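You operate a simulated robot arm through the tools that you are given. There is no shell and no other tool. Be economical: measure what you need, move in short steps, check, and stop when the job is done.

You run a simulated two-armed robot. Do the job below in one go: nothing can be reset, and whatever is moved stays where it is left.

## Task
Pick up the dye bag labelled "buff" from the top of the left plank bench with one hand, pass it to the other hand and put it on the top of the left workbench.

The check looks at the end state, three seconds after you hand in, the way a careful person would. Anything else that was tipped, shoved, dropped, spilled or broken makes it a failure.

## Robot
Two 7-joint arms with two-finger grippers on one trunk, on a base that drives. Base frame: it is fixed to the floor where the robot stands at the start and does not move with it; the origin is under the middle of the robot, x ahead of it, y to its left, z up; the surface under the hand at the start is at about z = 640. Units: mm, rad, N and s.
The left shoulder is at the start at [24, 218, 1080], the right one opposite. With the tool pointing down near the work surface each hand reaches from about 100 to 740 mm from the robot's upright axis, wherever it stands, measured 20 degrees to its own side. Places, roughly: top of the left workbench [-1300, -3200, 800]. Payload 2.2 kg a hand.
Tool frame (each hand has its own): the origin (TCP) lies between the finger pads and is the grasp point; the fingertips stand 19 mm ahead of it; z points along the fingers, y is the line along which they close. Largest opening 116 mm; the body of the gripper starts 70 mm behind the TCP.
Orientation is that of the tool frame in the base frame, as [roll, pitch, yaw] about the fixed x, y, z axes, in that order (R = Rz(yaw) Ry(pitch) Rx(roll)). With the fingers straight down and closing along the base's y, the tool's x points along the base's -x, its y along +y and its z along -z.

## Interface
- The arms move only by the tool nudge_tool. It takes "left_steps", "right_steps" or both (then of equal length, played together; a hand with none holds still); each is a list that holds one entry, the list of rows, each a list of 7 numbers: the shift along the tool's x, y, z in units of 100 mm (1.0 is 100 mm), then the turn, a rotation vector about the tool's x, y, z in units of 45 degrees (1.0 is 45 degrees), then the opening, from 0 (shut) to 1 (fully open). In form: [[[x, y, z, rx, ry, rz, claw], ...]]. A call has 1 to 10 rows; each row is the pose to reach, as a shift and turn from the pose commanded when the call began, along the tool's axes at that moment. A call with a number of a shift or a turn outside -1 to 1 is refused whole. A row lasts 0.2 s, in which the tool goes at most 50 mm and 0.15 rad; a call with a longer step from one row to the next is refused whole, and so is a gripper value outside its range. A pose out of reach is approached as far as the arm can. The call stops where the force on the tool passes 40 N (or 10 N more than at its start, if that is more) or the arm is blocked; 0.2 s more then pass. Each finger halts on what it meets, pressing with about 20 N; the grip force reading is that of the motor and also rises with nothing between the fingers. The clock runs only during rows and for 0.2 s after the last one: add rows that repeat a pose to give the fingers time. The reply holds the time, the measured pose of the TCP, the force on the tool along the base axes, the opening and the grip force, in the units named above and with some noise, with the torque about the TCP (base axes, N m) and any sound that the robot's microphone picked up.
- Cameras (640 x 400 px; columns grow to the right, rows downward): "scene" is now at [96.3, 55.9, 1230.9]; the picture's right is [0.69, -0.72, -0.00], its down [-0.55, -0.53, -0.65] and it looks along [0.47, 0.45, -0.76] (base axes); focal length 255 px, centre (320, 200). "left" rides on the left gripper at [69, 15, -97] in its tool frame; the picture's right is [-0.21, 0.98, 0.00], its down [-0.76, -0.17, -0.63] and it looks along [-0.62, -0.14, 0.77] (tool axes); focal length 251 px, centre (320, 200). "right" rides on the right gripper at [69, -15, -97] in its tool frame; the picture's right is [0.22, 0.98, 0.00], its down [-0.76, 0.17, -0.63] and it looks along [-0.62, 0.14, 0.77] (tool axes); focal length 251 px, centre (320, 200). There is no depth. A picture from a camera that has moved, and an enlarged one, comes with that camera's place and axes in the base frame and with its lens.
- get_image(camera): a new picture of that camera. It takes no simulated time.
- slide_trunk(by): slides the trunk up (or, below 0, down) by that many mm; the arms and the scene camera ride with it, the base frame stays. It gives what a move gives, with no picture.
- base_move(legs): drives the robot by 1 to 6 legs, each [ahead, left, turn to the left] in mm, mm and rad, along the robot's own axes; the way and the turn of a leg run together, so that a leg with both is an arc; at most 1500 mm and 3.142 rad a leg. The arms and the cameras ride along, it lands a little off, and it stops where it bumps. It gives what a move gives.
- pan_tilt(pan, tilt): turns the head with the scene camera to pan (to the left, within 1.396 rad either way) and tilt (down, from -0.506 to 1.204), counted from straight ahead of the robot. It gives what a move gives.
- inspect(camera, box): a new picture of the part [left, top, right, bottom] of that camera's present view, enlarged. It takes no simulated time.
- sign_off(): hands the job in; it is judged then, once.

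Work in short steps. Places have to be worked out from the pictures, the camera data and where the tool is seen: move nearer, look again, correct. Check each grasp and each placing, and mend what went wrong. You have 120 turns and 92 pictures in all, those below and enlarged ones among them. Open the grippers and draw the arms clear of the work before you hand the job in, unless the task says otherwise; then end with one line.

The tools are called after "Emit:" as name(argument=value, ...) on one line, values as JSON. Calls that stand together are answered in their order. nudge_tool: Moves the arms, as the interface text tells. Its arguments: {"type":"object","properties":{"left_steps":{"type":"array","items":{"type":"array","items":{"type":"array","items":{"type":"number"}}}},"right_steps":{"type":"array","items":{"type":"array","items":{"type":"array","items":{"type":"number"}}}}},"required":[]} The other tools are called the same way: slide_trunk (by) slides the trunk up or down; base_move (legs) drives the base; pan_tilt (pan, tilt) turns the head that bears the scene camera; get_image (camera) takes a picture; inspect (camera, box) takes an enlarged picture of a part of a camera's view; sign_off () hands the job in.

At the start:

```text
time: 0.0
left_tcp_pos: [284.8, 415.3, 912.8]
left_orientation: [-3.139, -0.003, 3.141]
left_ft_force: [-0.7, -0.3, 0.6]
left_ft_torque: [0.02, 0.03, 0.01]
left_finger_gap: 116.2
left_finger_force: 0.0
right_tcp_pos: [398.3, 48.7, 890.5]
right_orientation: [-3.14, 0.0, 3.141]
right_ft_force: [-0.1, -0.8, -0.3]
right_ft_torque: [0.04, 0.0, -0.03]
right_finger_gap: 115.9
right_finger_force: 0.0
trunk travel left (down, up): [-225.0, 265.0]
robot x, y, heading: [-0.6, 2.4, 0.0]
head pan, tilt: [0.766, 0.864]
```

scene: 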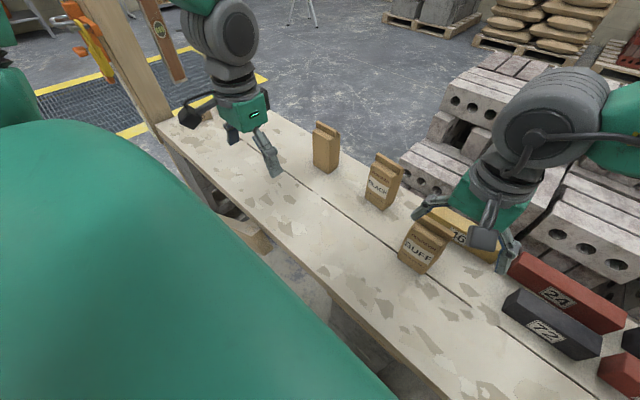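
right: 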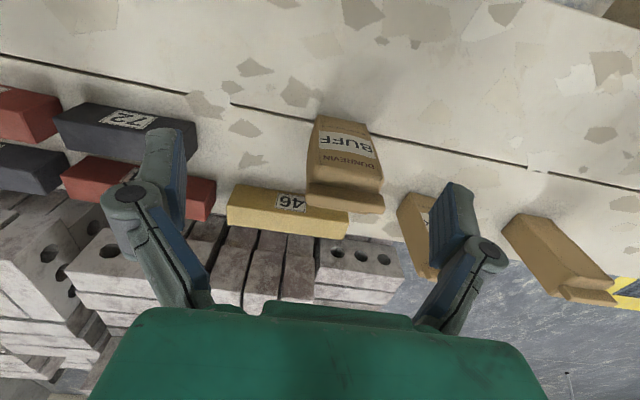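
left: 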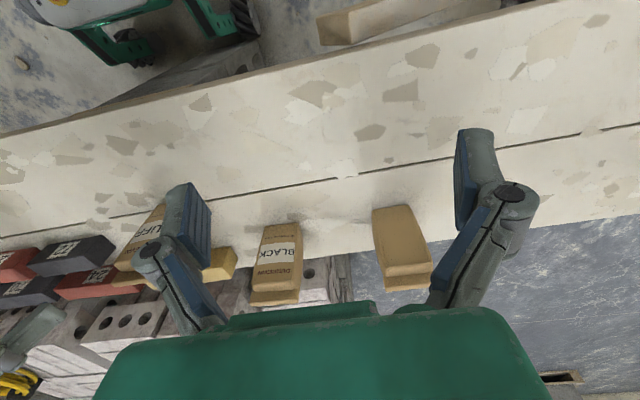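

The buff bag seems to stand near [490, 90] on the bench, beside a yellow brick "46". I enlarge the view to judge its shape and heading.

Emit:
inspect(camera="scene", box=[340, 140, 540, 300])

Emit:
inspect(camera="right", box=[220, 90, 460, 240])

```text
2.50 times, centred on (440, 220) of scene
camera zoom: at [96.3, 55.9, 1230.9], right [0.69, -0.72, 0.0], down [-0.55, -0.53, -0.65], along [0.47, 0.45, -0.76], focal length 637 px, centre (20, 150)
```

zoom: 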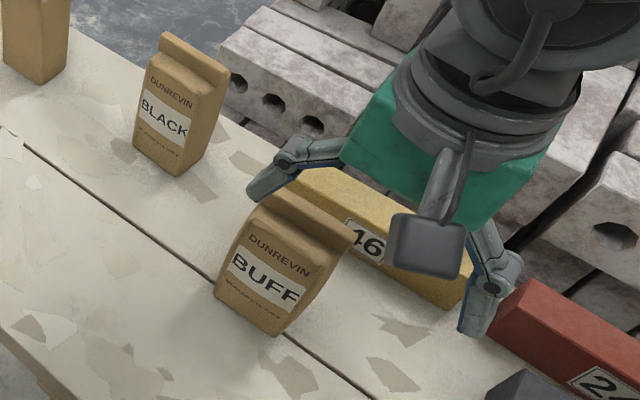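

```text
2.67 times, centred on (340, 165) of right
camera zoom: at [329.3, 34.4, 984.9], right [-0.22, 0.98, 0.0], down [0.76, 0.17, 0.63], along [0.62, 0.14, -0.78], focal length 670 px, centre (267, 293)
```

zoom: 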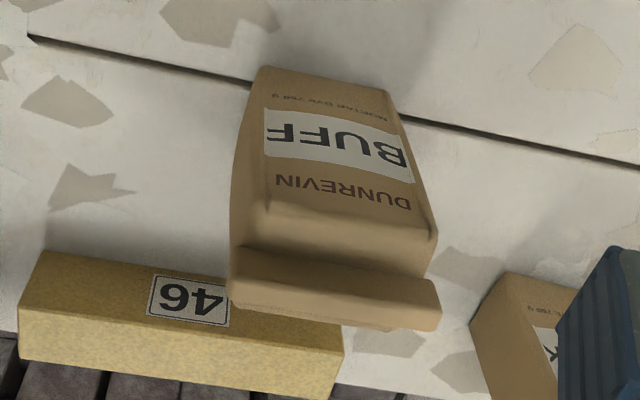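

The bag stands upright, about 75 wide along y (y 57–133), front face at x≈457, top at z≈800, centre about [480, 95]. Both hands will grip it across x, leaning outward in a V: the right takes the −y half, the left the +y half. I first turn both tools by 45° about their axes.

Emit:
nudge_tool(right_steps=[[[0, 0, 0, 0, 0, -0.17, 1], [0, 0, 0, 0, 0, -0.34, 1], [0, 0, 0, 0, 0, -0.51, 1], [0, 0, 0, 0, 0, -0.68, 1], [0, 0, 0, 0, 0, -0.84, 1], [0, 0, 0, 0, 0, -1, 1]]], left_steps=[[[0, 0, 0, 0, 0, 0.17, 1], [0, 0, 0, 0, 0, 0.34, 1], [0, 0, 0, 0, 0, 0.51, 1], [0, 0, 0, 0, 0, 0.68, 1], [0, 0, 0, 0, 0, 0.84, 1], [0, 0, 0, 0, 0, 1, 1]]])

```text
time: 1.4
left_tcp_pos: [284.3, 414.0, 914.0]
left_orientation: [3.14, 0.003, 2.353]
left_ft_force: [-0.4, 0.2, 1.0]
left_ft_torque: [0.01, 0.03, 0.03]
left_finger_gap: 115.8
left_finger_force: 0.1
right_tcp_pos: [394.8, 48.7, 891.6]
right_orientation: [3.141, 0.001, -2.356]
right_ft_force: [0.3, 0.0, -0.6]
right_ft_torque: [-0.01, 0.02, 0.03]
right_finger_gap: 116.0
right_finger_force: 0.1
trunk travel left (down, up): [-225.0, 265.0]
robot x, y, heading: [0.7, -0.2, 0.002]
head pan, tilt: [0.766, 0.864]
```

Both turned as wanted; now the second 45°.

Emit:
nudge_tool(right_steps=[[[0, 0, 0, 0, 0, -0.17, 1], [0, 0, 0, 0, 0, -0.34, 1], [0, 0, 0, 0, 0, -0.51, 1], [0, 0, 0, 0, 0, -0.68, 1], [0, 0, 0, 0, 0, -0.84, 1], [0, 0, 0, 0, 0, -1, 1]]], left_steps=[[[0, 0, 0, 0, 0, 0.17, 1], [0, 0, 0, 0, 0, 0.34, 1], [0, 0, 0, 0, 0, 0.51, 1], [0, 0, 0, 0, 0, 0.68, 1], [0, 0, 0, 0, 0, 0.84, 1], [0, 0, 0, 0, 0, 1, 1]]])

```text
time: 2.8
left_tcp_pos: [285.4, 412.8, 914.1]
left_orientation: [3.141, -0.003, 1.57]
left_ft_force: [0.3, -0.1, -0.5]
left_ft_torque: [0.02, 0.02, 0.0]
left_finger_gap: 115.9
left_finger_force: 0.0
right_tcp_pos: [396.5, 47.1, 891.1]
right_orientation: [-3.14, 0.0, -1.636]
right_ft_force: [0.3, 0.5, 0.2]
right_ft_torque: [0.01, 0.0, 0.0]
right_finger_gap: 116.0
right_finger_force: 0.0
right hand out of reach, approached as far as the arm can: row 6
trunk travel left (down, up): [-225.0, 265.0]
robot x, y, heading: [-3.8, -0.6, 0.003]
head pan, tilt: [0.766, 0.864]
```

The right wrist ended about 4° short, which is fine. Now I tilt both tools 35° outward and move the right hand a little to −y.

Emit:
nudge_tool(right_steps=[[[0.1, 0, 0, 0, -0.16, 0, 1], [0.2, 0, 0, 0, -0.32, 0, 1], [0.3, 0, 0, 0, -0.48, 0, 1], [0.4, 0, 0, 0, -0.64, 0, 1], [0.4, 0, 0, 0, -0.78, 0, 1]]], left_steps=[[[0, 0, 0, 0, -0.16, 0, 1], [0, 0, 0, 0, -0.32, 0, 1], [0, 0, 0, 0, -0.48, 0, 1], [0, 0, 0, 0, -0.64, 0, 1], [0, 0, 0, 0, -0.78, 0, 1]]])

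Emit:
pan_tilt(pan=0.25, tilt=0.85)

Emit:
get_image(camera="scene")

Emit:
get_image(camera="right")

```text
time: 4.0
left_tcp_pos: [283.7, 412.6, 914.5]
left_orientation: [3.141, 0.613, 1.57]
left_ft_force: [-0.1, 0.0, -0.1]
left_ft_torque: [0.02, -0.01, -0.02]
left_finger_gap: 116.0
left_finger_force: 0.0
right_tcp_pos: [394.8, 15.9, 888.5]
right_orientation: [-3.114, 0.57, -1.637]
right_ft_force: [-0.6, -0.1, -0.8]
right_ft_torque: [-0.01, -0.02, 0.0]
right_finger_gap: 116.1
right_finger_force: 0.0
right hand out of reach, approached as far as the arm can: row 3, 4, 5
trunk travel left (down, up): [-225.0, 265.0]
robot x, y, heading: [-1.1, -0.8, -0.003]
head pan, tilt: [0.766, 0.864]
```

```text
time: 4.9
left_tcp_pos: [283.8, 409.4, 916.3]
left_orientation: [3.14, 0.608, 1.569]
left_ft_force: [-0.4, 0.3, -0.6]
left_ft_torque: [0.03, 0.0, -0.04]
left_finger_gap: 115.7
left_finger_force: 0.0
right_tcp_pos: [395.9, 14.4, 887.8]
right_orientation: [-3.115, 0.566, -1.639]
right_ft_force: [0.1, -0.5, 0.0]
right_ft_torque: [0.03, 0.0, 0.03]
right_finger_gap: 116.0
right_finger_force: 0.0
trunk travel left (down, up): [-225.0, 265.0]
robot x, y, heading: [2.4, -2.1, 0.003]
head pan, tilt: [0.25, 0.85]
```

```text
86 pictures are left
camera scene: at [116.0, 16.4, 1232.1], right [0.25, -0.97, 0.0], down [-0.73, -0.19, -0.66], along [0.64, 0.16, -0.75], focal length 255 px, centre (320, 200)
```

scene: 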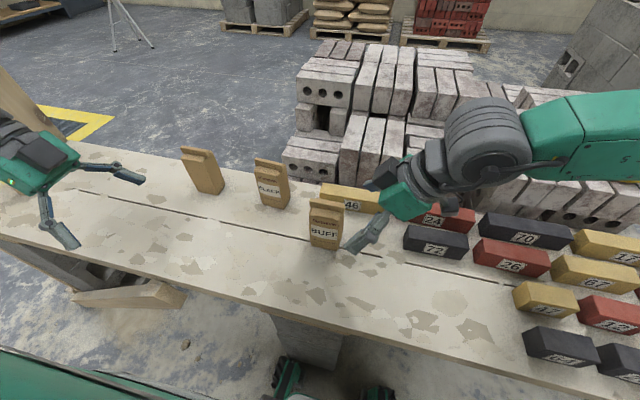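

```text
85 pictures are left
camera right: at [400.2, -97.2, 931.1], right [-0.99, -0.1, -0.14], down [-0.16, 0.31, 0.94], along [-0.05, 0.94, -0.32], focal length 251 px, centre (320, 200)
```

right: 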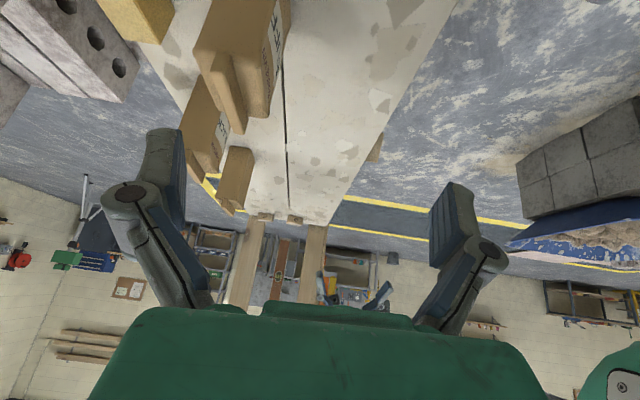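

The side of the bag is now in the right camera's view; I enlarge it to get its depth.

Emit:
inspect(camera="right", box=[130, 0, 330, 140])

Emit:
inspect(camera="scene", box=[250, 140, 410, 260])

```text
2.86 times, centred on (230, 70) of right
camera zoom: at [400.2, -97.2, 931.1], right [-0.99, -0.1, -0.14], down [-0.16, 0.31, 0.94], along [-0.05, 0.94, -0.32], focal length 718 px, centre (577, 571)
```

zoom: 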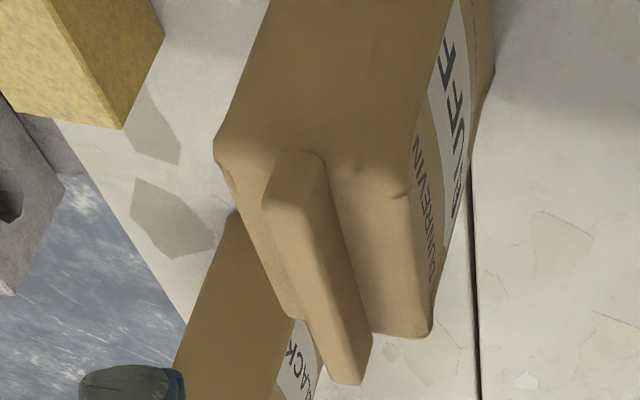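

```text
3.33 times, centred on (330, 200) of scene
camera zoom: at [116.0, 16.4, 1232.1], right [0.25, -0.97, 0.0], down [-0.73, -0.19, -0.66], along [0.64, 0.16, -0.75], focal length 849 px, centre (287, 200)
```

zoom: 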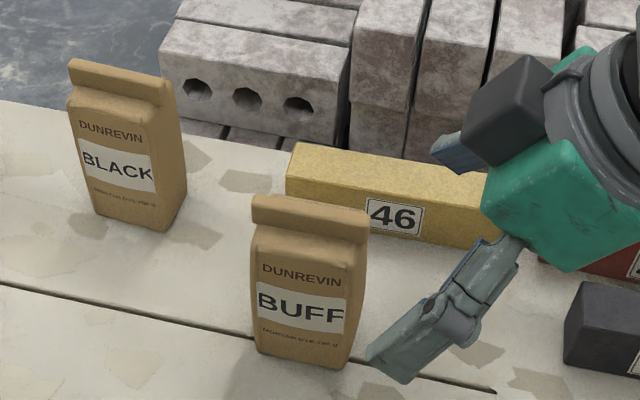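

The body is about 52 deep (x 451–503), with shoulders at z≈778 and the fold to 800. The right hand goes to a pre-grasp near [473, 7, 839], opening reduced to 0.85.

Emit:
nudge_tool(right_steps=[[[0.1, -0.26, 0.13, 0, 0, 0, 0.85], [0.2, -0.52, 0.26, 0, 0, 0, 0.85], [0.29, -0.77, 0.4, 0, 0, 0, 0.85], [0.29, -0.77, 0.4, 0, 0, 0, 0.85]]])

Emit:
get_image(camera="right")

Emit:
get_image(camera="scene")

```text
time: 5.9
left_tcp_pos: [284.7, 411.8, 915.2]
left_orientation: [3.14, 0.612, 1.568]
left_ft_force: [0.0, 0.5, -0.3]
left_ft_torque: [-0.01, 0.03, -0.03]
left_finger_gap: 115.7
left_finger_force: 0.1
right_tcp_pos: [395.1, 17.3, 888.5]
right_orientation: [-3.114, 0.565, -1.64]
right_ft_force: [0.7, 0.0, -0.4]
right_ft_torque: [-0.02, -0.01, -0.02]
right_finger_gap: 98.6
right_finger_force: 0.1
right hand out of reach, approached as far as the arm can: row 1, 2, 3, 4
trunk travel left (down, up): [-225.0, 265.0]
robot x, y, heading: [-2.1, -2.3, -0.001]
head pan, tilt: [0.25, 0.85]
```

```text
82 pictures are left
camera right: at [400.2, -94.2, 931.2], right [-0.99, -0.1, -0.14], down [-0.16, 0.31, 0.94], along [-0.05, 0.94, -0.33], focal length 251 px, centre (320, 200)
```

right: 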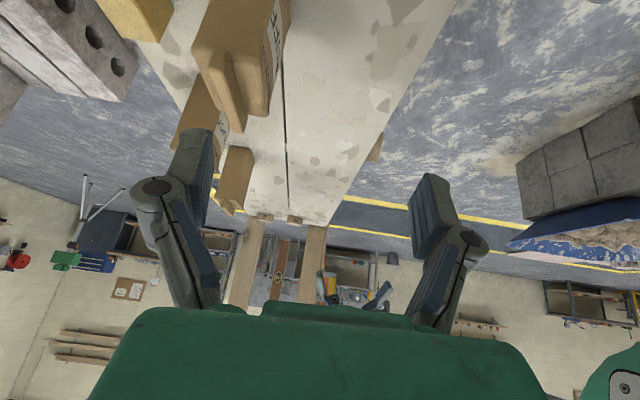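

```text
81 pictures are left
camera scene: at [116.1, 17.6, 1232.1], right [0.25, -0.97, 0.0], down [-0.73, -0.18, -0.66], along [0.64, 0.16, -0.75], focal length 255 px, centre (320, 200)
```

scene: 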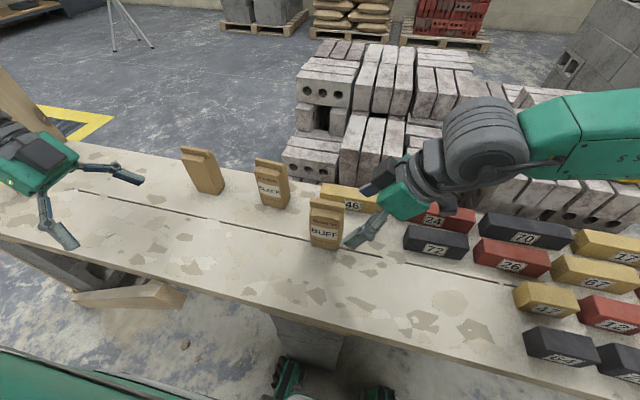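

The right arm is at a wrist limit with its camera outward. I'll turn its tool half round instead (camera inward), which favours this arm; first undo the tilt.

Emit:
nudge_tool(right_steps=[[[0, 0, 0, 0, 0.18, 0, 0.85], [0, 0, 0, 0, 0.36, 0, 0.85], [0, 0, 0, 0, 0.54, 0, 0.85], [0, 0, 0, 0, 0.72, 0, 0.85]]])

```text
time: 6.9
left_tcp_pos: [283.5, 414.6, 913.8]
left_orientation: [3.14, 0.614, 1.568]
left_ft_force: [-0.4, 0.4, 0.0]
left_ft_torque: [-0.03, 0.02, -0.03]
left_finger_gap: 116.0
left_finger_force: 0.1
right_tcp_pos: [396.6, 15.7, 883.1]
right_orientation: [-3.119, -0.003, -1.653]
right_ft_force: [0.1, -0.3, -0.3]
right_ft_torque: [-0.02, 0.01, 0.01]
right_finger_gap: 98.6
right_finger_force: 0.2
trunk travel left (down, up): [-225.0, 265.0]
robot x, y, heading: [3.5, -2.9, -0.0]
head pan, tilt: [0.25, 0.85]
```

Upright again; now turning the right tool the other way in 45° calls.

Emit:
nudge_tool(right_steps=[[[0, 0, 0, 0, 0, 0.17, 0.85], [0, 0, 0, 0, 0, 0.34, 0.85], [0, 0, 0, 0, 0, 0.51, 0.85], [0, 0, 0, 0, 0, 0.68, 0.85], [0, 0, 0, 0, 0, 0.84, 0.85], [0, 0, 0, 0, 0, 1, 0.85]]])

Emit:
nudge_tool(right_steps=[[[0, 0, 0, 0, 0, 0.17, 0.85], [0, 0, 0, 0, 0, 0.34, 0.85], [0, 0, 0, 0, 0, 0.51, 0.85], [0, 0, 0, 0, 0, 0.68, 0.85], [0, 0, 0, 0, 0, 0.84, 0.85], [0, 0, 0, 0, 0, 1, 0.85]]])

Emit:
nudge_tool(right_steps=[[[0, 0, 0, 0, 0, 0.17, 0.85], [0, 0, 0, 0, 0, 0.34, 0.85], [0, 0, 0, 0, 0, 0.51, 0.85], [0, 0, 0, 0, 0, 0.68, 0.85], [0, 0, 0, 0, 0, 0.84, 0.85], [0, 0, 0, 0, 0, 1, 0.85]]])

Emit:
nudge_tool(right_steps=[[[0, 0, 0, 0, 0, 0.17, 0.85], [0, 0, 0, 0, 0, 0.34, 0.85], [0, 0, 0, 0, 0, 0.51, 0.85], [0, 0, 0, 0, 0, 0.68, 0.85], [0, 0, 0, 0, 0, 0.84, 0.85], [0, 0, 0, 0, 0, 0.9, 0.85]]])

```text
time: 8.3
left_tcp_pos: [283.8, 414.7, 912.9]
left_orientation: [3.14, 0.613, 1.569]
left_ft_force: [0.0, -0.2, 0.4]
left_ft_torque: [0.0, -0.03, 0.0]
left_finger_gap: 116.1
left_finger_force: 0.1
right_tcp_pos: [396.8, 16.0, 883.3]
right_orientation: [-3.124, 0.014, -2.439]
right_ft_force: [0.3, 0.4, -0.3]
right_ft_torque: [0.03, 0.01, -0.01]
right_finger_gap: 99.0
right_finger_force: 0.1
trunk travel left (down, up): [-225.0, 265.0]
robot x, y, heading: [0.2, 1.2, -0.001]
head pan, tilt: [0.25, 0.85]
```

```text
time: 9.7
left_tcp_pos: [283.6, 414.6, 913.5]
left_orientation: [3.14, 0.611, 1.569]
left_ft_force: [0.3, -0.4, 0.9]
left_ft_torque: [-0.01, 0.0, 0.0]
left_finger_gap: 115.9
left_finger_force: 0.1
right_tcp_pos: [395.7, 16.3, 882.3]
right_orientation: [-3.14, 0.022, 3.059]
right_ft_force: [-0.4, 0.3, 0.5]
right_ft_torque: [-0.02, 0.02, -0.03]
right_finger_gap: 98.5
right_finger_force: 0.0
trunk travel left (down, up): [-225.0, 265.0]
robot x, y, heading: [1.4, 0.5, -0.002]
head pan, tilt: [0.25, 0.85]
```

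```text
time: 11.1
left_tcp_pos: [283.9, 413.8, 914.4]
left_orientation: [3.141, 0.613, 1.569]
left_ft_force: [-0.7, -0.4, -0.2]
left_ft_torque: [0.01, -0.02, 0.02]
left_finger_gap: 115.9
left_finger_force: 0.1
right_tcp_pos: [395.2, 16.3, 883.4]
right_orientation: [3.126, 0.018, 2.273]
right_ft_force: [0.5, 0.1, -0.4]
right_ft_torque: [-0.01, 0.0, 0.05]
right_finger_gap: 98.6
right_finger_force: 0.0
trunk travel left (down, up): [-225.0, 265.0]
robot x, y, heading: [-2.0, 0.5, -0.005]
head pan, tilt: [0.25, 0.85]
```

```text
time: 12.5
left_tcp_pos: [284.0, 413.1, 913.8]
left_orientation: [3.138, 0.611, 1.569]
left_ft_force: [-0.1, 0.0, 0.0]
left_ft_torque: [0.01, 0.0, 0.03]
left_finger_gap: 115.8
left_finger_force: 0.0
right_tcp_pos: [396.0, 15.7, 884.5]
right_orientation: [3.119, 0.003, 1.566]
right_ft_force: [-0.4, -0.1, 0.2]
right_ft_torque: [0.0, 0.03, 0.01]
right_finger_gap: 98.7
right_finger_force: 0.0
trunk travel left (down, up): [-225.0, 265.0]
robot x, y, heading: [-1.1, 1.2, 0.001]
head pan, tilt: [0.25, 0.85]
```

Right tool is at yaw 1.566. Now tilt it 35° the other way while moving to the pre-grasp at about [477, 3, 836].

Emit:
nudge_tool(right_steps=[[[-0.03, 0.16, 0.05, 0, 0.16, 0, 0.85], [-0.06, 0.32, 0.15, 0, 0.32, 0, 0.85], [-0.1, 0.48, 0.25, 0, 0.48, 0, 0.85], [-0.13, 0.64, 0.36, 0, 0.64, 0, 0.85], [-0.13, 0.81, 0.48, 0, 0.78, 0, 0.85], [-0.13, 0.81, 0.48, 0, 0.78, 0, 0.85]]])

Emit:
get_image(camera="right")

Emit:
get_image(camera="scene")

```text
time: 13.9
left_tcp_pos: [284.0, 414.2, 913.6]
left_orientation: [3.14, 0.611, 1.57]
left_ft_force: [0.5, -0.1, 0.4]
left_ft_torque: [0.03, -0.01, 0.01]
left_finger_gap: 116.1
left_finger_force: 0.1
right_tcp_pos: [478.4, 2.0, 836.5]
right_orientation: [3.113, -0.611, 1.585]
right_ft_force: [-0.8, -0.1, 0.4]
right_ft_torque: [0.01, 0.01, 0.0]
right_finger_gap: 98.8
right_finger_force: 0.0
trunk travel left (down, up): [-225.0, 265.0]
robot x, y, heading: [0.9, 1.4, -0.002]
head pan, tilt: [0.25, 0.85]
```

```text
80 pictures are left
camera right: at [460.6, 3.9, 953.0], right [0.97, 0.17, 0.15], down [0.16, -0.98, 0.09], along [0.16, -0.06, -0.99], focal length 251 px, centre (320, 200)
```

right: 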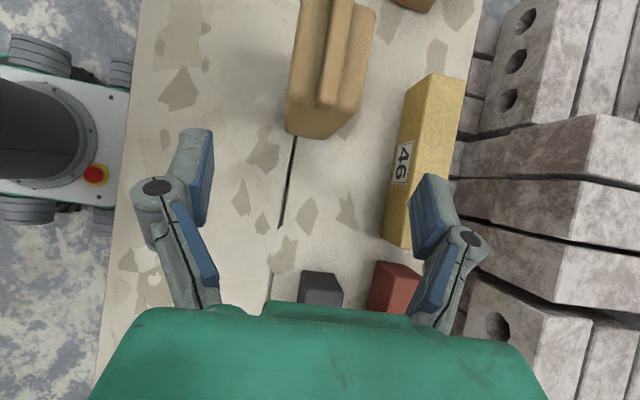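

```text
79 pictures are left
camera scene: at [116.0, 21.1, 1232.1], right [0.25, -0.97, 0.0], down [-0.73, -0.19, -0.66], along [0.64, 0.16, -0.75], focal length 255 px, centre (320, 200)
```

scene: 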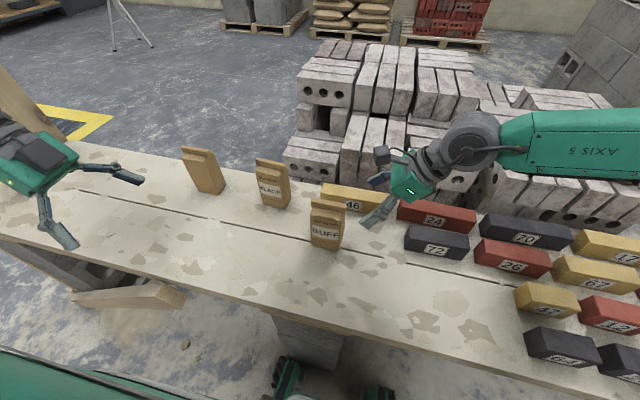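

The top-down view puts the bag's body at x 458–504 and its fold near x 480, and the hand is lined up. I advance 118 mm along the tool axis in small steps, then close.

Emit:
nudge_tool(right_steps=[[[0, 0.02, 0.25, 0, 0, 0, 0.85], [0, 0.02, 0.5, 0, 0, 0, 0.85], [0, 0.02, 0.75, 0, 0, 0, 0.85], [0, 0.02, 0.98, 0, 0, 0, 0.85]]])

Emit:
get_image(camera="right")

Emit:
inspect(camera="scene", box=[250, 120, 450, 270])

```text
time: 14.9
left_tcp_pos: [283.9, 413.3, 913.3]
left_orientation: [3.139, 0.613, 1.569]
left_ft_force: [0.2, 0.3, -0.1]
left_ft_torque: [0.01, 0.01, 0.0]
left_finger_gap: 116.0
left_finger_force: 0.0
right_tcp_pos: [484.6, 58.4, 754.0]
right_orientation: [3.114, -0.61, 1.584]
right_ft_force: [-0.5, -0.3, -0.6]
right_ft_torque: [-0.03, -0.01, 0.02]
right_finger_gap: 98.8
right_finger_force: 0.1
trunk travel left (down, up): [-225.0, 265.0]
robot x, y, heading: [1.1, 1.8, -0.002]
head pan, tilt: [0.25, 0.85]
```

```text
78 pictures are left
camera right: at [466.9, 59.6, 870.4], right [0.97, 0.17, 0.15], down [0.16, -0.98, 0.09], along [0.16, -0.06, -0.99], focal length 251 px, centre (320, 200)
```

right: 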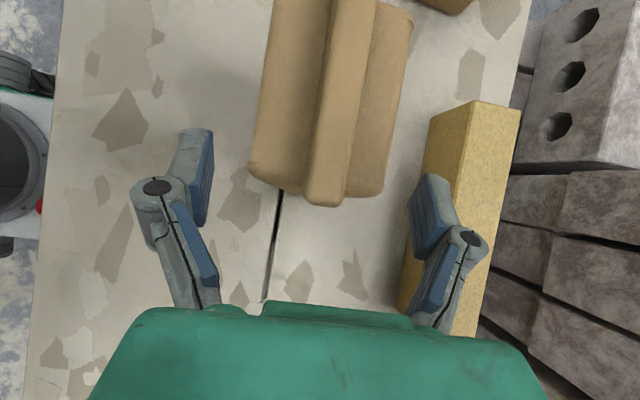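

```text
2.67 times, centred on (350, 195) of scene
camera zoom: at [116.8, 22.1, 1231.9], right [0.25, -0.97, 0.0], down [-0.73, -0.19, -0.66], along [0.64, 0.16, -0.75], focal length 679 px, centre (240, 213)
```

zoom: 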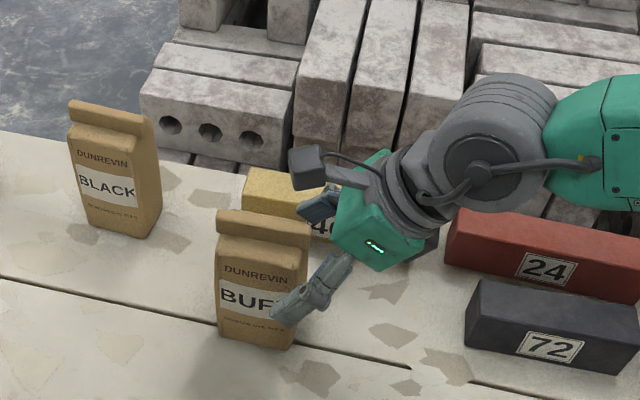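

Fingers straddle the bag with clear margins. I go 20 mm further, shift 3 mm back, then close.

Emit:
nudge_tool(right_steps=[[[0, -0.03, 0.2, 0, 0, 0, 0.85], [0, -0.03, 0.2, 0, 0, 0, 0.7], [0, -0.03, 0.2, 0, 0, 0, 0.55], [0, -0.03, 0.2, 0, 0, 0, 0.4], [0, -0.03, 0.2, 0, 0, 0, 0.2], [0, -0.03, 0.2, 0, 0, 0, 0.2]]])

Emit:
inspect(camera="scene", box=[250, 120, 450, 270])

```text
time: 16.3
left_tcp_pos: [283.7, 414.2, 913.1]
left_orientation: [3.14, 0.614, 1.569]
left_ft_force: [-0.3, 0.3, -0.2]
left_ft_torque: [0.05, -0.02, -0.02]
left_finger_gap: 116.0
left_finger_force: 0.1
right_tcp_pos: [481.0, 68.7, 737.2]
right_orientation: [3.115, -0.608, 1.586]
right_ft_force: [-4.0, 1.1, 2.7]
right_ft_torque: [0.03, 0.7, 0.07]
right_finger_gap: 55.0
right_finger_force: 19.9
trunk travel left (down, up): [-225.0, 265.0]
robot x, y, heading: [-2.5, 1.0, -0.001]
head pan, tilt: [0.25, 0.85]
```

```text
2.67 times, centred on (350, 195) of scene
camera zoom: at [115.8, 21.8, 1232.1], right [0.25, -0.97, 0.0], down [-0.73, -0.19, -0.66], along [0.64, 0.16, -0.75], focal length 679 px, centre (240, 213)
```

zoom: 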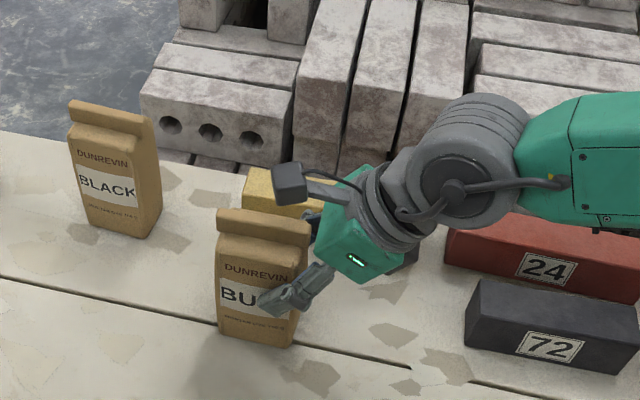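

Gripped at a 55 mm gap with 20 N. Lift straight up 60 mm.

Emit:
nudge_tool(right_steps=[[[0.06, 0, -0.08, 0, 0, 0, 0.2], [0.12, 0, -0.165, 0, 0, 0, 0.2], [0.2, 0, -0.287, 0, 0, 0, 0.2], [0.28, 0, -0.4, 0, 0, 0, 0.2], [0.344, 0, -0.492, 0, 0, 0, 0.2], [0.344, 0, -0.492, 0, 0, 0, 0.2]]])

Emit:
get_image(camera="scene")

Emit:
get_image(camera="right")

```text
time: 17.7
left_tcp_pos: [284.6, 413.4, 913.4]
left_orientation: [3.139, 0.613, 1.572]
left_ft_force: [-0.7, 0.3, -0.4]
left_ft_torque: [-0.02, 0.0, 0.02]
left_finger_gap: 115.8
left_finger_force: 0.0
right_tcp_pos: [478.8, 68.7, 797.7]
right_orientation: [3.114, -0.608, 1.582]
right_ft_force: [-0.4, 0.8, -7.6]
right_ft_torque: [-0.22, 0.02, -0.02]
right_finger_gap: 54.7
right_finger_force: 20.3
trunk travel left (down, up): [-225.0, 265.0]
robot x, y, heading: [-1.8, -2.0, -0.003]
head pan, tilt: [0.25, 0.85]
```

```text
75 pictures are left
camera scene: at [117.4, 22.0, 1231.8], right [0.25, -0.97, 0.0], down [-0.73, -0.19, -0.66], along [0.64, 0.16, -0.75], focal length 255 px, centre (320, 200)
```

scene: 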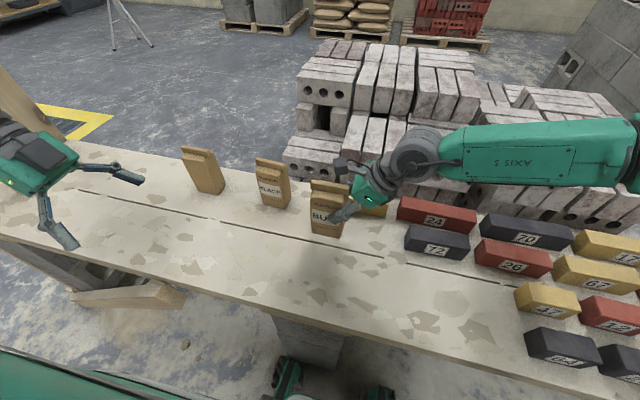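

```text
74 pictures are left
camera right: at [461.8, 70.0, 914.8], right [0.97, 0.17, 0.15], down [0.16, -0.98, 0.09], along [0.16, -0.06, -0.99], focal length 251 px, centre (320, 200)
```

right: 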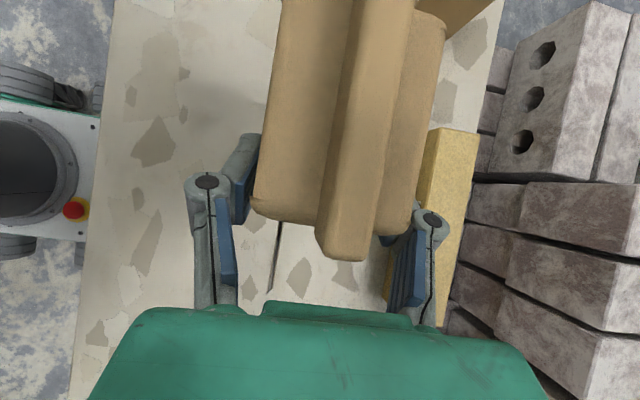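

The bag (about 0.75 kg) is off the bench and upright. I raise it another 80 mm and bring it 60 mm nearer so the left hand stays clear of the black bag.

Emit:
nudge_tool(right_steps=[[[0.09, -0.1, -0.13, 0, 0, 0, 0.2], [0.18, -0.2, -0.26, 0, 0, 0, 0.2], [0.27, -0.3, -0.39, 0, 0, 0, 0.2], [0.36, -0.45, -0.53, 0, 0, 0, 0.2], [0.46, -0.6, -0.66, 0, 0, 0, 0.2], [0.46, -0.6, -0.66, 0, 0, 0, 0.2]]])

Emit:
pan_tilt(pan=0.4, tilt=0.75)

Emit:
get_image(camera="scene")

```text
time: 19.1
left_tcp_pos: [283.8, 414.1, 913.4]
left_orientation: [-3.141, 0.613, 1.571]
left_ft_force: [0.4, 0.1, 0.5]
left_ft_torque: [0.0, 0.04, 0.0]
left_finger_gap: 116.0
left_finger_force: 0.1
right_tcp_pos: [418.8, 71.2, 877.9]
right_orientation: [3.115, -0.611, 1.583]
right_ft_force: [0.1, -0.2, -7.2]
right_ft_torque: [-0.17, 0.0, -0.05]
right_finger_gap: 54.5
right_finger_force: 20.1
trunk travel left (down, up): [-225.0, 265.0]
robot x, y, heading: [-0.5, 0.5, -0.0]
head pan, tilt: [0.25, 0.85]
```

```text
time: 19.8
left_tcp_pos: [285.3, 413.5, 912.8]
left_orientation: [3.14, 0.611, 1.572]
left_ft_force: [0.9, -0.1, 0.1]
left_ft_torque: [-0.02, 0.0, -0.03]
left_finger_gap: 115.9
left_finger_force: 0.1
right_tcp_pos: [418.2, 71.5, 876.8]
right_orientation: [3.114, -0.61, 1.584]
right_ft_force: [0.6, -0.3, -7.8]
right_ft_torque: [-0.16, 0.01, 0.01]
right_finger_gap: 54.6
right_finger_force: 20.4
trunk travel left (down, up): [-225.0, 265.0]
robot x, y, heading: [0.3, -2.3, 0.001]
head pan, tilt: [0.4, 0.75]
```

```text
73 pictures are left
camera scene: at [117.6, 34.9, 1239.8], right [0.39, -0.92, 0.0], down [-0.63, -0.27, -0.73], along [0.67, 0.28, -0.69], focal length 255 px, centre (320, 200)
```

scene: 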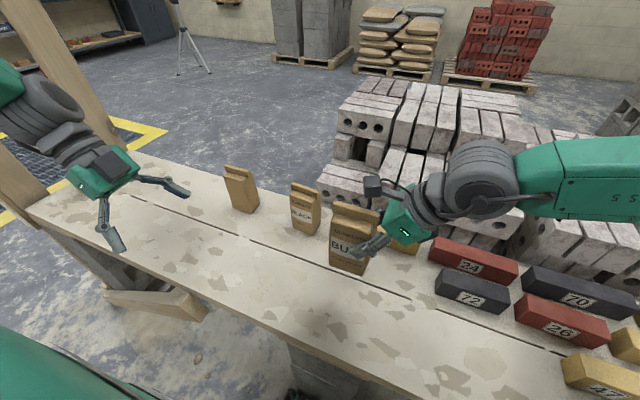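

The bag now spans about y 54–132, z 780–940 at x≈418. The left hand goes toward its pre-grasp [418, 191, 980] in stages.

Emit:
nudge_tool(left_steps=[[[-0.33, 0.15, 0, 0, 0, 0, 0.85], [-0.66, 0.3, 0, 0, 0, 0, 0.85], [-1, 0.45, 0, 0, 0, 0, 0.85]]])

Emit:
nudge_tool(left_steps=[[[-0.27, 0.2, 0, 0, 0, 0, 0.85], [-0.54, 0.4, 0, 0, 0, 0, 0.85], [-0.8, 0.6, 0.1, 0, 0, 0, 0.85], [-0.8, 0.85, 0.3, 0, 0, 0, 0.85]]])

Emit:
get_image(camera="left")

Emit:
get_image(camera="scene")

```text
time: 20.6
left_tcp_pos: [325.4, 328.8, 972.3]
left_orientation: [3.141, 0.61, 1.57]
left_ft_force: [-0.3, 0.1, -0.2]
left_ft_torque: [0.01, -0.02, -0.02]
left_finger_gap: 98.7
left_finger_force: 0.1
right_tcp_pos: [417.8, 70.0, 878.3]
right_orientation: [3.115, -0.612, 1.582]
right_ft_force: [0.5, -0.3, -6.9]
right_ft_torque: [-0.2, 0.02, -0.02]
right_finger_gap: 54.7
right_finger_force: 20.3
trunk travel left (down, up): [-225.0, 265.0]
robot x, y, heading: [1.9, -3.6, -0.001]
head pan, tilt: [0.4, 0.75]
```

```text
time: 21.6
left_tcp_pos: [415.4, 249.9, 991.7]
left_orientation: [-3.14, 0.614, 1.573]
left_ft_force: [0.2, 0.2, -0.2]
left_ft_torque: [0.0, 0.01, -0.01]
left_finger_gap: 98.6
left_finger_force: 0.0
right_tcp_pos: [419.8, 72.8, 875.2]
right_orientation: [3.115, -0.61, 1.582]
right_ft_force: [0.2, 0.3, -6.9]
right_ft_torque: [-0.17, 0.02, -0.05]
right_finger_gap: 55.0
right_finger_force: 20.2
trunk travel left (down, up): [-225.0, 265.0]
robot x, y, heading: [-0.5, -1.2, -0.002]
head pan, tilt: [0.4, 0.75]
```

```text
72 pictures are left
camera left: at [430.6, 363.4, 1032.4], right [0.98, -0.17, 0.12], down [-0.16, -0.26, 0.95], along [-0.14, -0.95, -0.28], focal length 251 px, centre (320, 200)
```

left: 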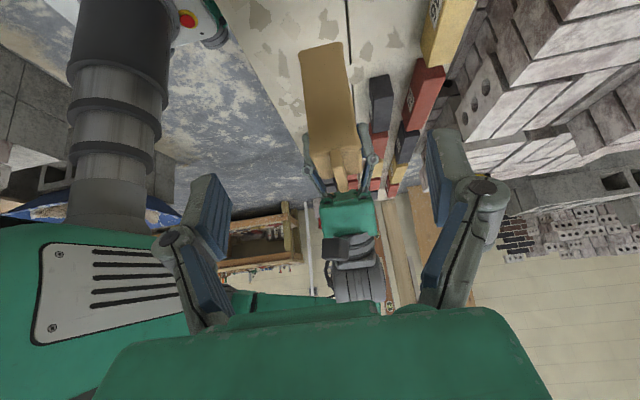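

```text
71 pictures are left
camera scene: at [120.4, 33.8, 1239.5], right [0.39, -0.92, 0.0], down [-0.63, -0.27, -0.73], along [0.67, 0.28, -0.69], focal length 255 px, centre (320, 200)
```

scene: 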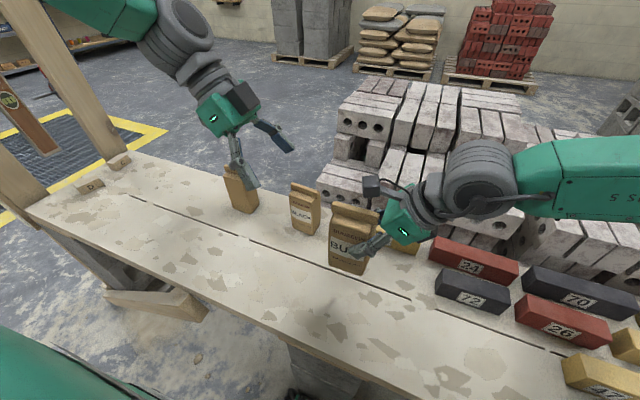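

The bag end checks out at x≈390–443, centred on 416. Moving the left hand to the pre-grasp at about [418, 191, 980].

Emit:
nudge_tool(left_steps=[[[-0.2, 0.02, 0.2, 0, 0, 0, 0.85], [-0.41, 0.02, 0.44, 0, 0, 0, 0.85], [-0.41, 0.02, 0.44, 0, 0, 0, 0.85]]])

Emit:
get_image(camera="left")

Emit:
get_image(camera="right")

```text
time: 22.4
left_tcp_pos: [414.5, 189.0, 982.0]
left_orientation: [3.139, 0.613, 1.569]
left_ft_force: [-0.9, 0.8, 0.1]
left_ft_torque: [-0.02, 0.0, 0.03]
left_finger_gap: 98.6
left_finger_force: 0.1
right_tcp_pos: [417.9, 71.6, 877.6]
right_orientation: [3.115, -0.608, 1.585]
right_ft_force: [-1.1, -0.2, -7.1]
right_ft_torque: [-0.2, -0.01, 0.04]
right_finger_gap: 54.6
right_finger_force: 20.4
trunk travel left (down, up): [-225.0, 265.0]
robot x, y, heading: [2.1, -0.3, 0.002]
head pan, tilt: [0.4, 0.75]
```

```text
70 pictures are left
camera left: at [430.9, 303.7, 1021.9], right [0.98, -0.18, 0.12], down [-0.17, -0.26, 0.95], along [-0.14, -0.95, -0.28], focal length 251 px, centre (320, 200)
```

left: 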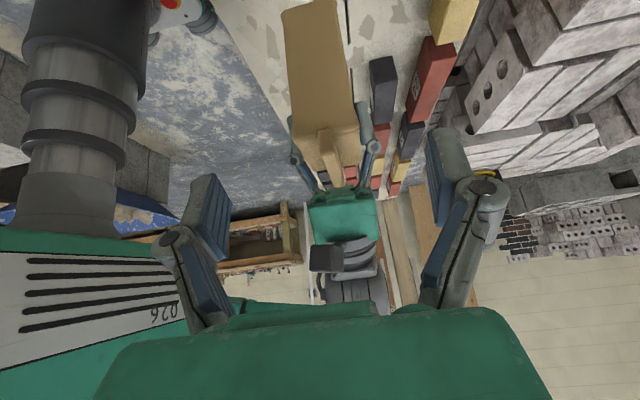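

```text
69 pictures are left
camera right: at [399.8, 72.3, 994.4], right [0.97, 0.17, 0.15], down [0.16, -0.98, 0.09], along [0.16, -0.06, -0.99], focal length 251 px, centre (320, 200)
```

right: 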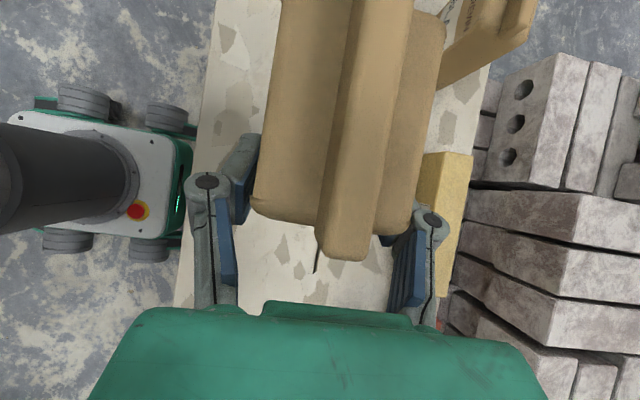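

Aligned (the bag is about 3 mm to +x). Advance 95 mm along the left tool axis, then look.

Emit:
nudge_tool(left_steps=[[[0, 0.03, 0.25, 0, 0, 0, 0.85], [0, 0.03, 0.5, 0, 0, 0, 0.85], [0, 0.03, 0.75, 0, 0, 0, 0.85], [0, 0.03, 0.95, 0, 0, 0, 0.85], [0, 0.03, 0.95, 0, 0, 0, 0.85]]])

Emit:
get_image(camera="left")

Emit:
inspect(camera="scene", box=[250, 120, 450, 290])

```text
time: 23.6
left_tcp_pos: [416.9, 135.4, 902.3]
left_orientation: [3.139, 0.614, 1.569]
left_ft_force: [0.2, -0.2, 0.5]
left_ft_torque: [-0.01, 0.0, 0.0]
left_finger_gap: 98.7
left_finger_force: 0.1
right_tcp_pos: [418.0, 71.8, 877.2]
right_orientation: [3.112, -0.61, 1.587]
right_ft_force: [0.7, 0.1, -7.2]
right_ft_torque: [-0.18, 0.0, 0.0]
right_finger_gap: 54.3
right_finger_force: 20.1
trunk travel left (down, up): [-225.0, 265.0]
robot x, y, heading: [2.4, 0.3, -0.004]
head pan, tilt: [0.4, 0.75]
```

```text
68 pictures are left
camera left: at [433.0, 248.7, 943.3], right [0.98, -0.18, 0.12], down [-0.17, -0.26, 0.95], along [-0.14, -0.95, -0.28], focal length 251 px, centre (320, 200)
```

left: 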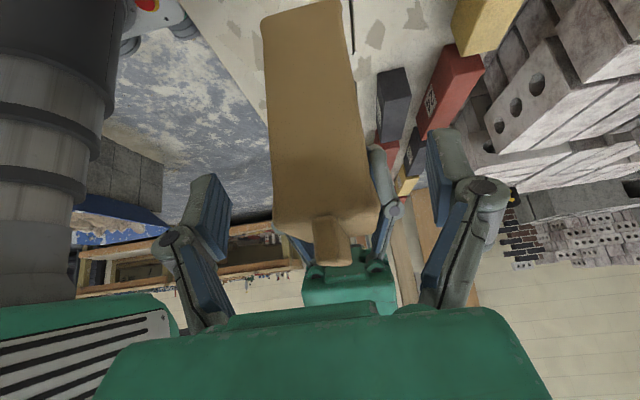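

```text
2.35 times, centred on (350, 205) of scene
camera zoom: at [118.4, 33.3, 1239.8], right [0.39, -0.92, 0.0], down [-0.63, -0.27, -0.73], along [0.67, 0.28, -0.69], focal length 599 px, centre (249, 188)
```

zoom: 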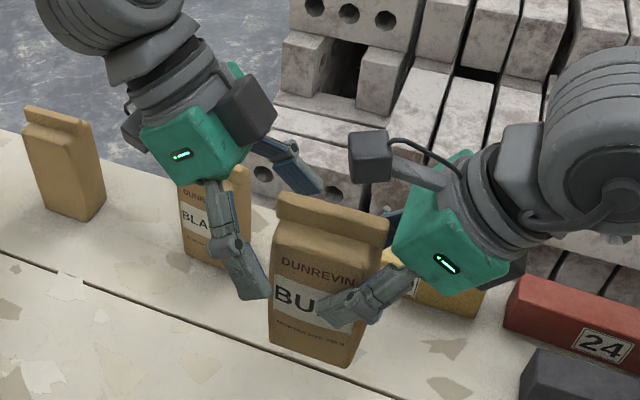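

The left fingertips are just outside the bag's +y edge. Another 31 mm along the axis puts them on the face about 6 mm clear of the right fingertips; then I close.

Emit:
nudge_tool(left_steps=[[[0, 0.01, 0.1, 0, 0, 0, 0.85], [0, 0.01, 0.2, 0, 0, 0, 0.85], [0, 0.01, 0.31, 0, 0, 0, 0.85], [0, 0.01, 0.31, 0, 0, 0, 0.85]]])

Emit:
inspect(camera="scene", box=[270, 150, 430, 290])

```text
time: 24.6
left_tcp_pos: [420.7, 116.8, 877.5]
left_orientation: [3.14, 0.612, 1.571]
left_ft_force: [0.6, -0.4, 0.3]
left_ft_torque: [0.01, 0.0, -0.01]
left_finger_gap: 98.3
left_finger_force: 0.1
right_tcp_pos: [417.2, 71.7, 877.8]
right_orientation: [3.114, -0.609, 1.583]
right_ft_force: [0.1, 0.7, -6.9]
right_ft_torque: [-0.2, 0.01, -0.01]
right_finger_gap: 54.3
right_finger_force: 20.1
trunk travel left (down, up): [-225.0, 265.0]
robot x, y, heading: [1.7, -2.5, 0.004]
head pan, tilt: [0.4, 0.75]
```

```text
2.86 times, centred on (350, 220) of scene
camera zoom: at [118.5, 33.2, 1239.8], right [0.39, -0.92, 0.0], down [-0.63, -0.27, -0.73], along [0.67, 0.28, -0.69], focal length 728 px, centre (234, 143)
```

zoom: 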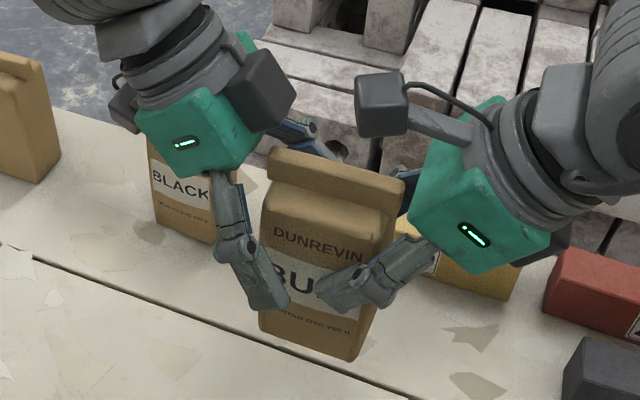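

Good straddle with fingertips apart. Close the left hand slowly.

Emit:
nudge_tool(left_steps=[[[0, -0.02, 0, 0, 0, 0, 0.7], [0, -0.02, 0, 0, 0, 0, 0.6], [0, -0.02, 0, 0, 0, 0, 0.5], [0, -0.02, 0, 0, 0, 0, 0.4], [0, -0.02, 0, 0, 0, 0, 0.2], [0, -0.02, 0, 0, 0, 0, 0.2]]])

Emit:
inspect(camera="scene", box=[270, 150, 430, 290])

Emit:
get_image(camera="right")

```text
time: 26.0
left_tcp_pos: [418.7, 117.5, 876.5]
left_orientation: [3.141, 0.611, 1.571]
left_ft_force: [-2.3, -0.1, 0.3]
left_ft_torque: [0.04, -0.19, 0.03]
left_finger_gap: 54.7
left_finger_force: 20.3
right_tcp_pos: [417.4, 72.0, 877.3]
right_orientation: [3.114, -0.61, 1.582]
right_ft_force: [2.5, 0.2, -8.0]
right_ft_torque: [-0.2, 0.22, -0.18]
right_finger_gap: 54.7
right_finger_force: 20.2
trunk travel left (down, up): [-225.0, 265.0]
robot x, y, heading: [-1.9, 0.6, -0.005]
head pan, tilt: [0.4, 0.75]
```

```text
2.86 times, centred on (350, 220) of scene
camera zoom: at [118.8, 33.2, 1239.8], right [0.39, -0.92, 0.0], down [-0.63, -0.27, -0.73], along [0.67, 0.28, -0.69], focal length 728 px, centre (234, 143)
```

zoom: 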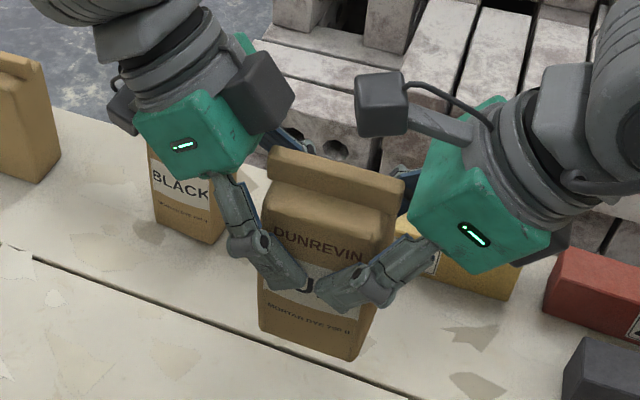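

```text
64 pictures are left
camera right: at [400.5, 72.7, 994.1], right [0.97, 0.17, 0.14], down [0.16, -0.98, 0.09], along [0.16, -0.06, -0.99], focal length 251 px, centre (320, 200)
```

right: 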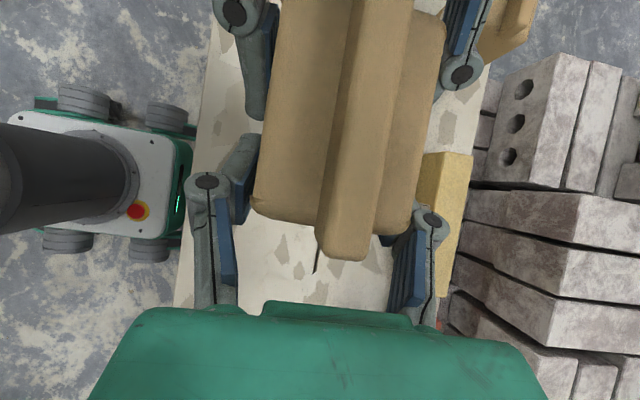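

Both hands hold the bag at 54.7 mm. Now I open the right hand in small increments while the left holds.

Emit:
nudge_tool(right_steps=[[[0, 0, 0, 0, 0, 0, 0.5], [0, 0, 0, 0, 0, 0, 0.6], [0, 0, 0, 0, 0, 0, 0.7], [0, 0, 0, 0, 0, 0, 0.85], [0, 0, 0, 0, 0, 0, 0.85]]])

Emit:
get_image(camera="scene")

```text
time: 27.2
left_tcp_pos: [418.2, 118.7, 878.0]
left_orientation: [3.139, 0.613, 1.57]
left_ft_force: [-0.1, -0.2, 0.1]
left_ft_torque: [0.14, 0.0, 0.0]
left_finger_gap: 54.7
left_finger_force: 19.8
right_tcp_pos: [417.6, 71.5, 877.0]
right_orientation: [3.112, -0.609, 1.583]
right_ft_force: [0.2, 0.5, 0.4]
right_ft_torque: [-0.03, 0.0, -0.01]
right_finger_gap: 98.4
right_finger_force: 0.0
trunk travel left (down, up): [-225.0, 265.0]
robot x, y, heading: [1.5, 3.3, 0.001]
head pan, tilt: [0.4, 0.75]
```

```text
63 pictures are left
camera scene: at [118.8, 33.2, 1239.8], right [0.39, -0.92, 0.0], down [-0.63, -0.27, -0.73], along [0.67, 0.28, -0.69], focal length 255 px, centre (320, 200)
```

scene: 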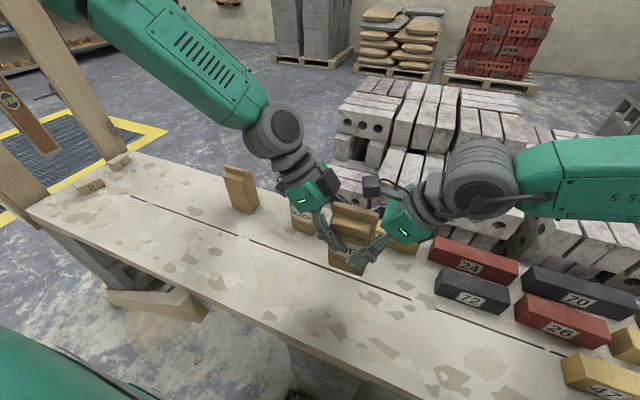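

Right is open and unloaded, yet the left's vertical force reads about zero; I look closely before backing off.

Emit:
inspect(camera="scene", box=[270, 150, 430, 290])

Emit:
nudge_tool(right_steps=[[[0, 0, 0, 0, 0, 0, 0.85], [0, 0, 0, 0, 0, 0, 0.85]]])

```text
2.86 times, centred on (350, 220) of scene
camera zoom: at [118.8, 33.2, 1239.8], right [0.39, -0.92, 0.0], down [-0.63, -0.27, -0.73], along [0.67, 0.28, -0.69], focal length 728 px, centre (234, 143)
```

zoom: 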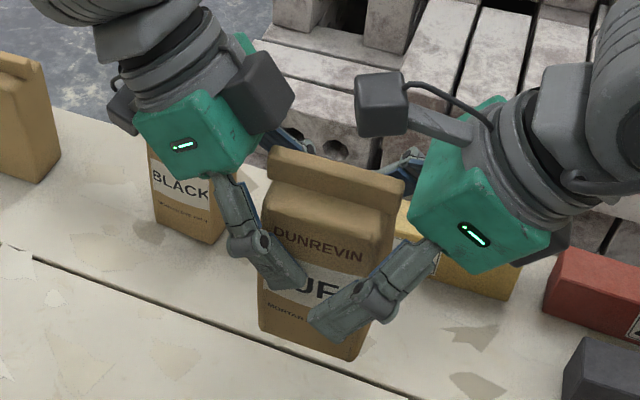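

```text
time: 27.8
left_tcp_pos: [418.1, 117.3, 877.2]
left_orientation: [3.139, 0.612, 1.571]
left_ft_force: [-0.1, 0.1, 0.4]
left_ft_torque: [0.15, 0.0, 0.04]
left_finger_gap: 54.7
left_finger_force: 20.0
right_tcp_pos: [417.3, 69.5, 877.2]
right_orientation: [3.112, -0.609, 1.582]
right_ft_force: [-0.3, 0.3, 0.5]
right_ft_torque: [0.01, 0.0, 0.01]
right_finger_gap: 98.7
right_finger_force: 0.1
trunk travel left (down, up): [-225.0, 265.0]
robot x, y, heading: [2.2, -4.1, 0.002]
head pan, tilt: [0.4, 0.75]
```

The bag stays fixed in the left hand. I back the right hand out along its axis.

Emit:
nudge_tool(right_steps=[[[0, 0, -0.25, 0, 0, 0, 0.85], [0, 0, -0.5, 0, 0, 0, 0.85], [0, 0, -0.75, 0, 0, 0, 0.85], [0, 0, -1.0, 0, 0, 0, 0.85]]])

Emit:
get_image(camera="scene")

```text
time: 28.8
left_tcp_pos: [418.0, 117.0, 877.5]
left_orientation: [3.14, 0.61, 1.57]
left_ft_force: [-1.1, -0.1, -0.4]
left_ft_torque: [0.18, -0.02, -0.02]
left_finger_gap: 54.9
left_finger_force: 19.9
right_tcp_pos: [415.6, 14.0, 959.9]
right_orientation: [3.114, -0.61, 1.585]
right_ft_force: [0.2, 0.6, -0.5]
right_ft_torque: [0.0, 0.03, 0.0]
right_finger_gap: 98.6
right_finger_force: 0.0
trunk travel left (down, up): [-225.0, 265.0]
robot x, y, heading: [1.9, 0.6, -0.002]
head pan, tilt: [0.4, 0.75]
```

```text
61 pictures are left
camera scene: at [118.1, 31.9, 1239.9], right [0.39, -0.92, 0.0], down [-0.63, -0.27, -0.73], along [0.67, 0.28, -0.68], focal length 255 px, centre (320, 200)
```

scene: 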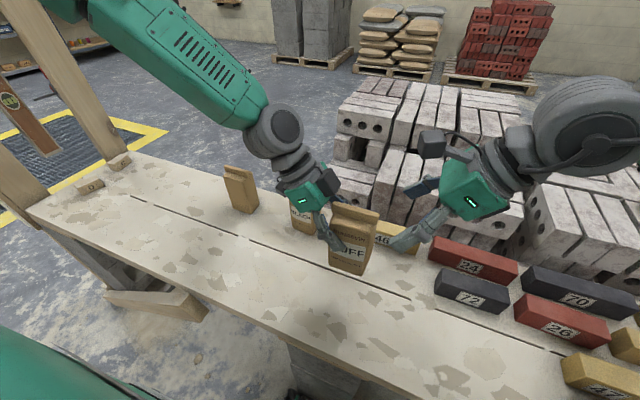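

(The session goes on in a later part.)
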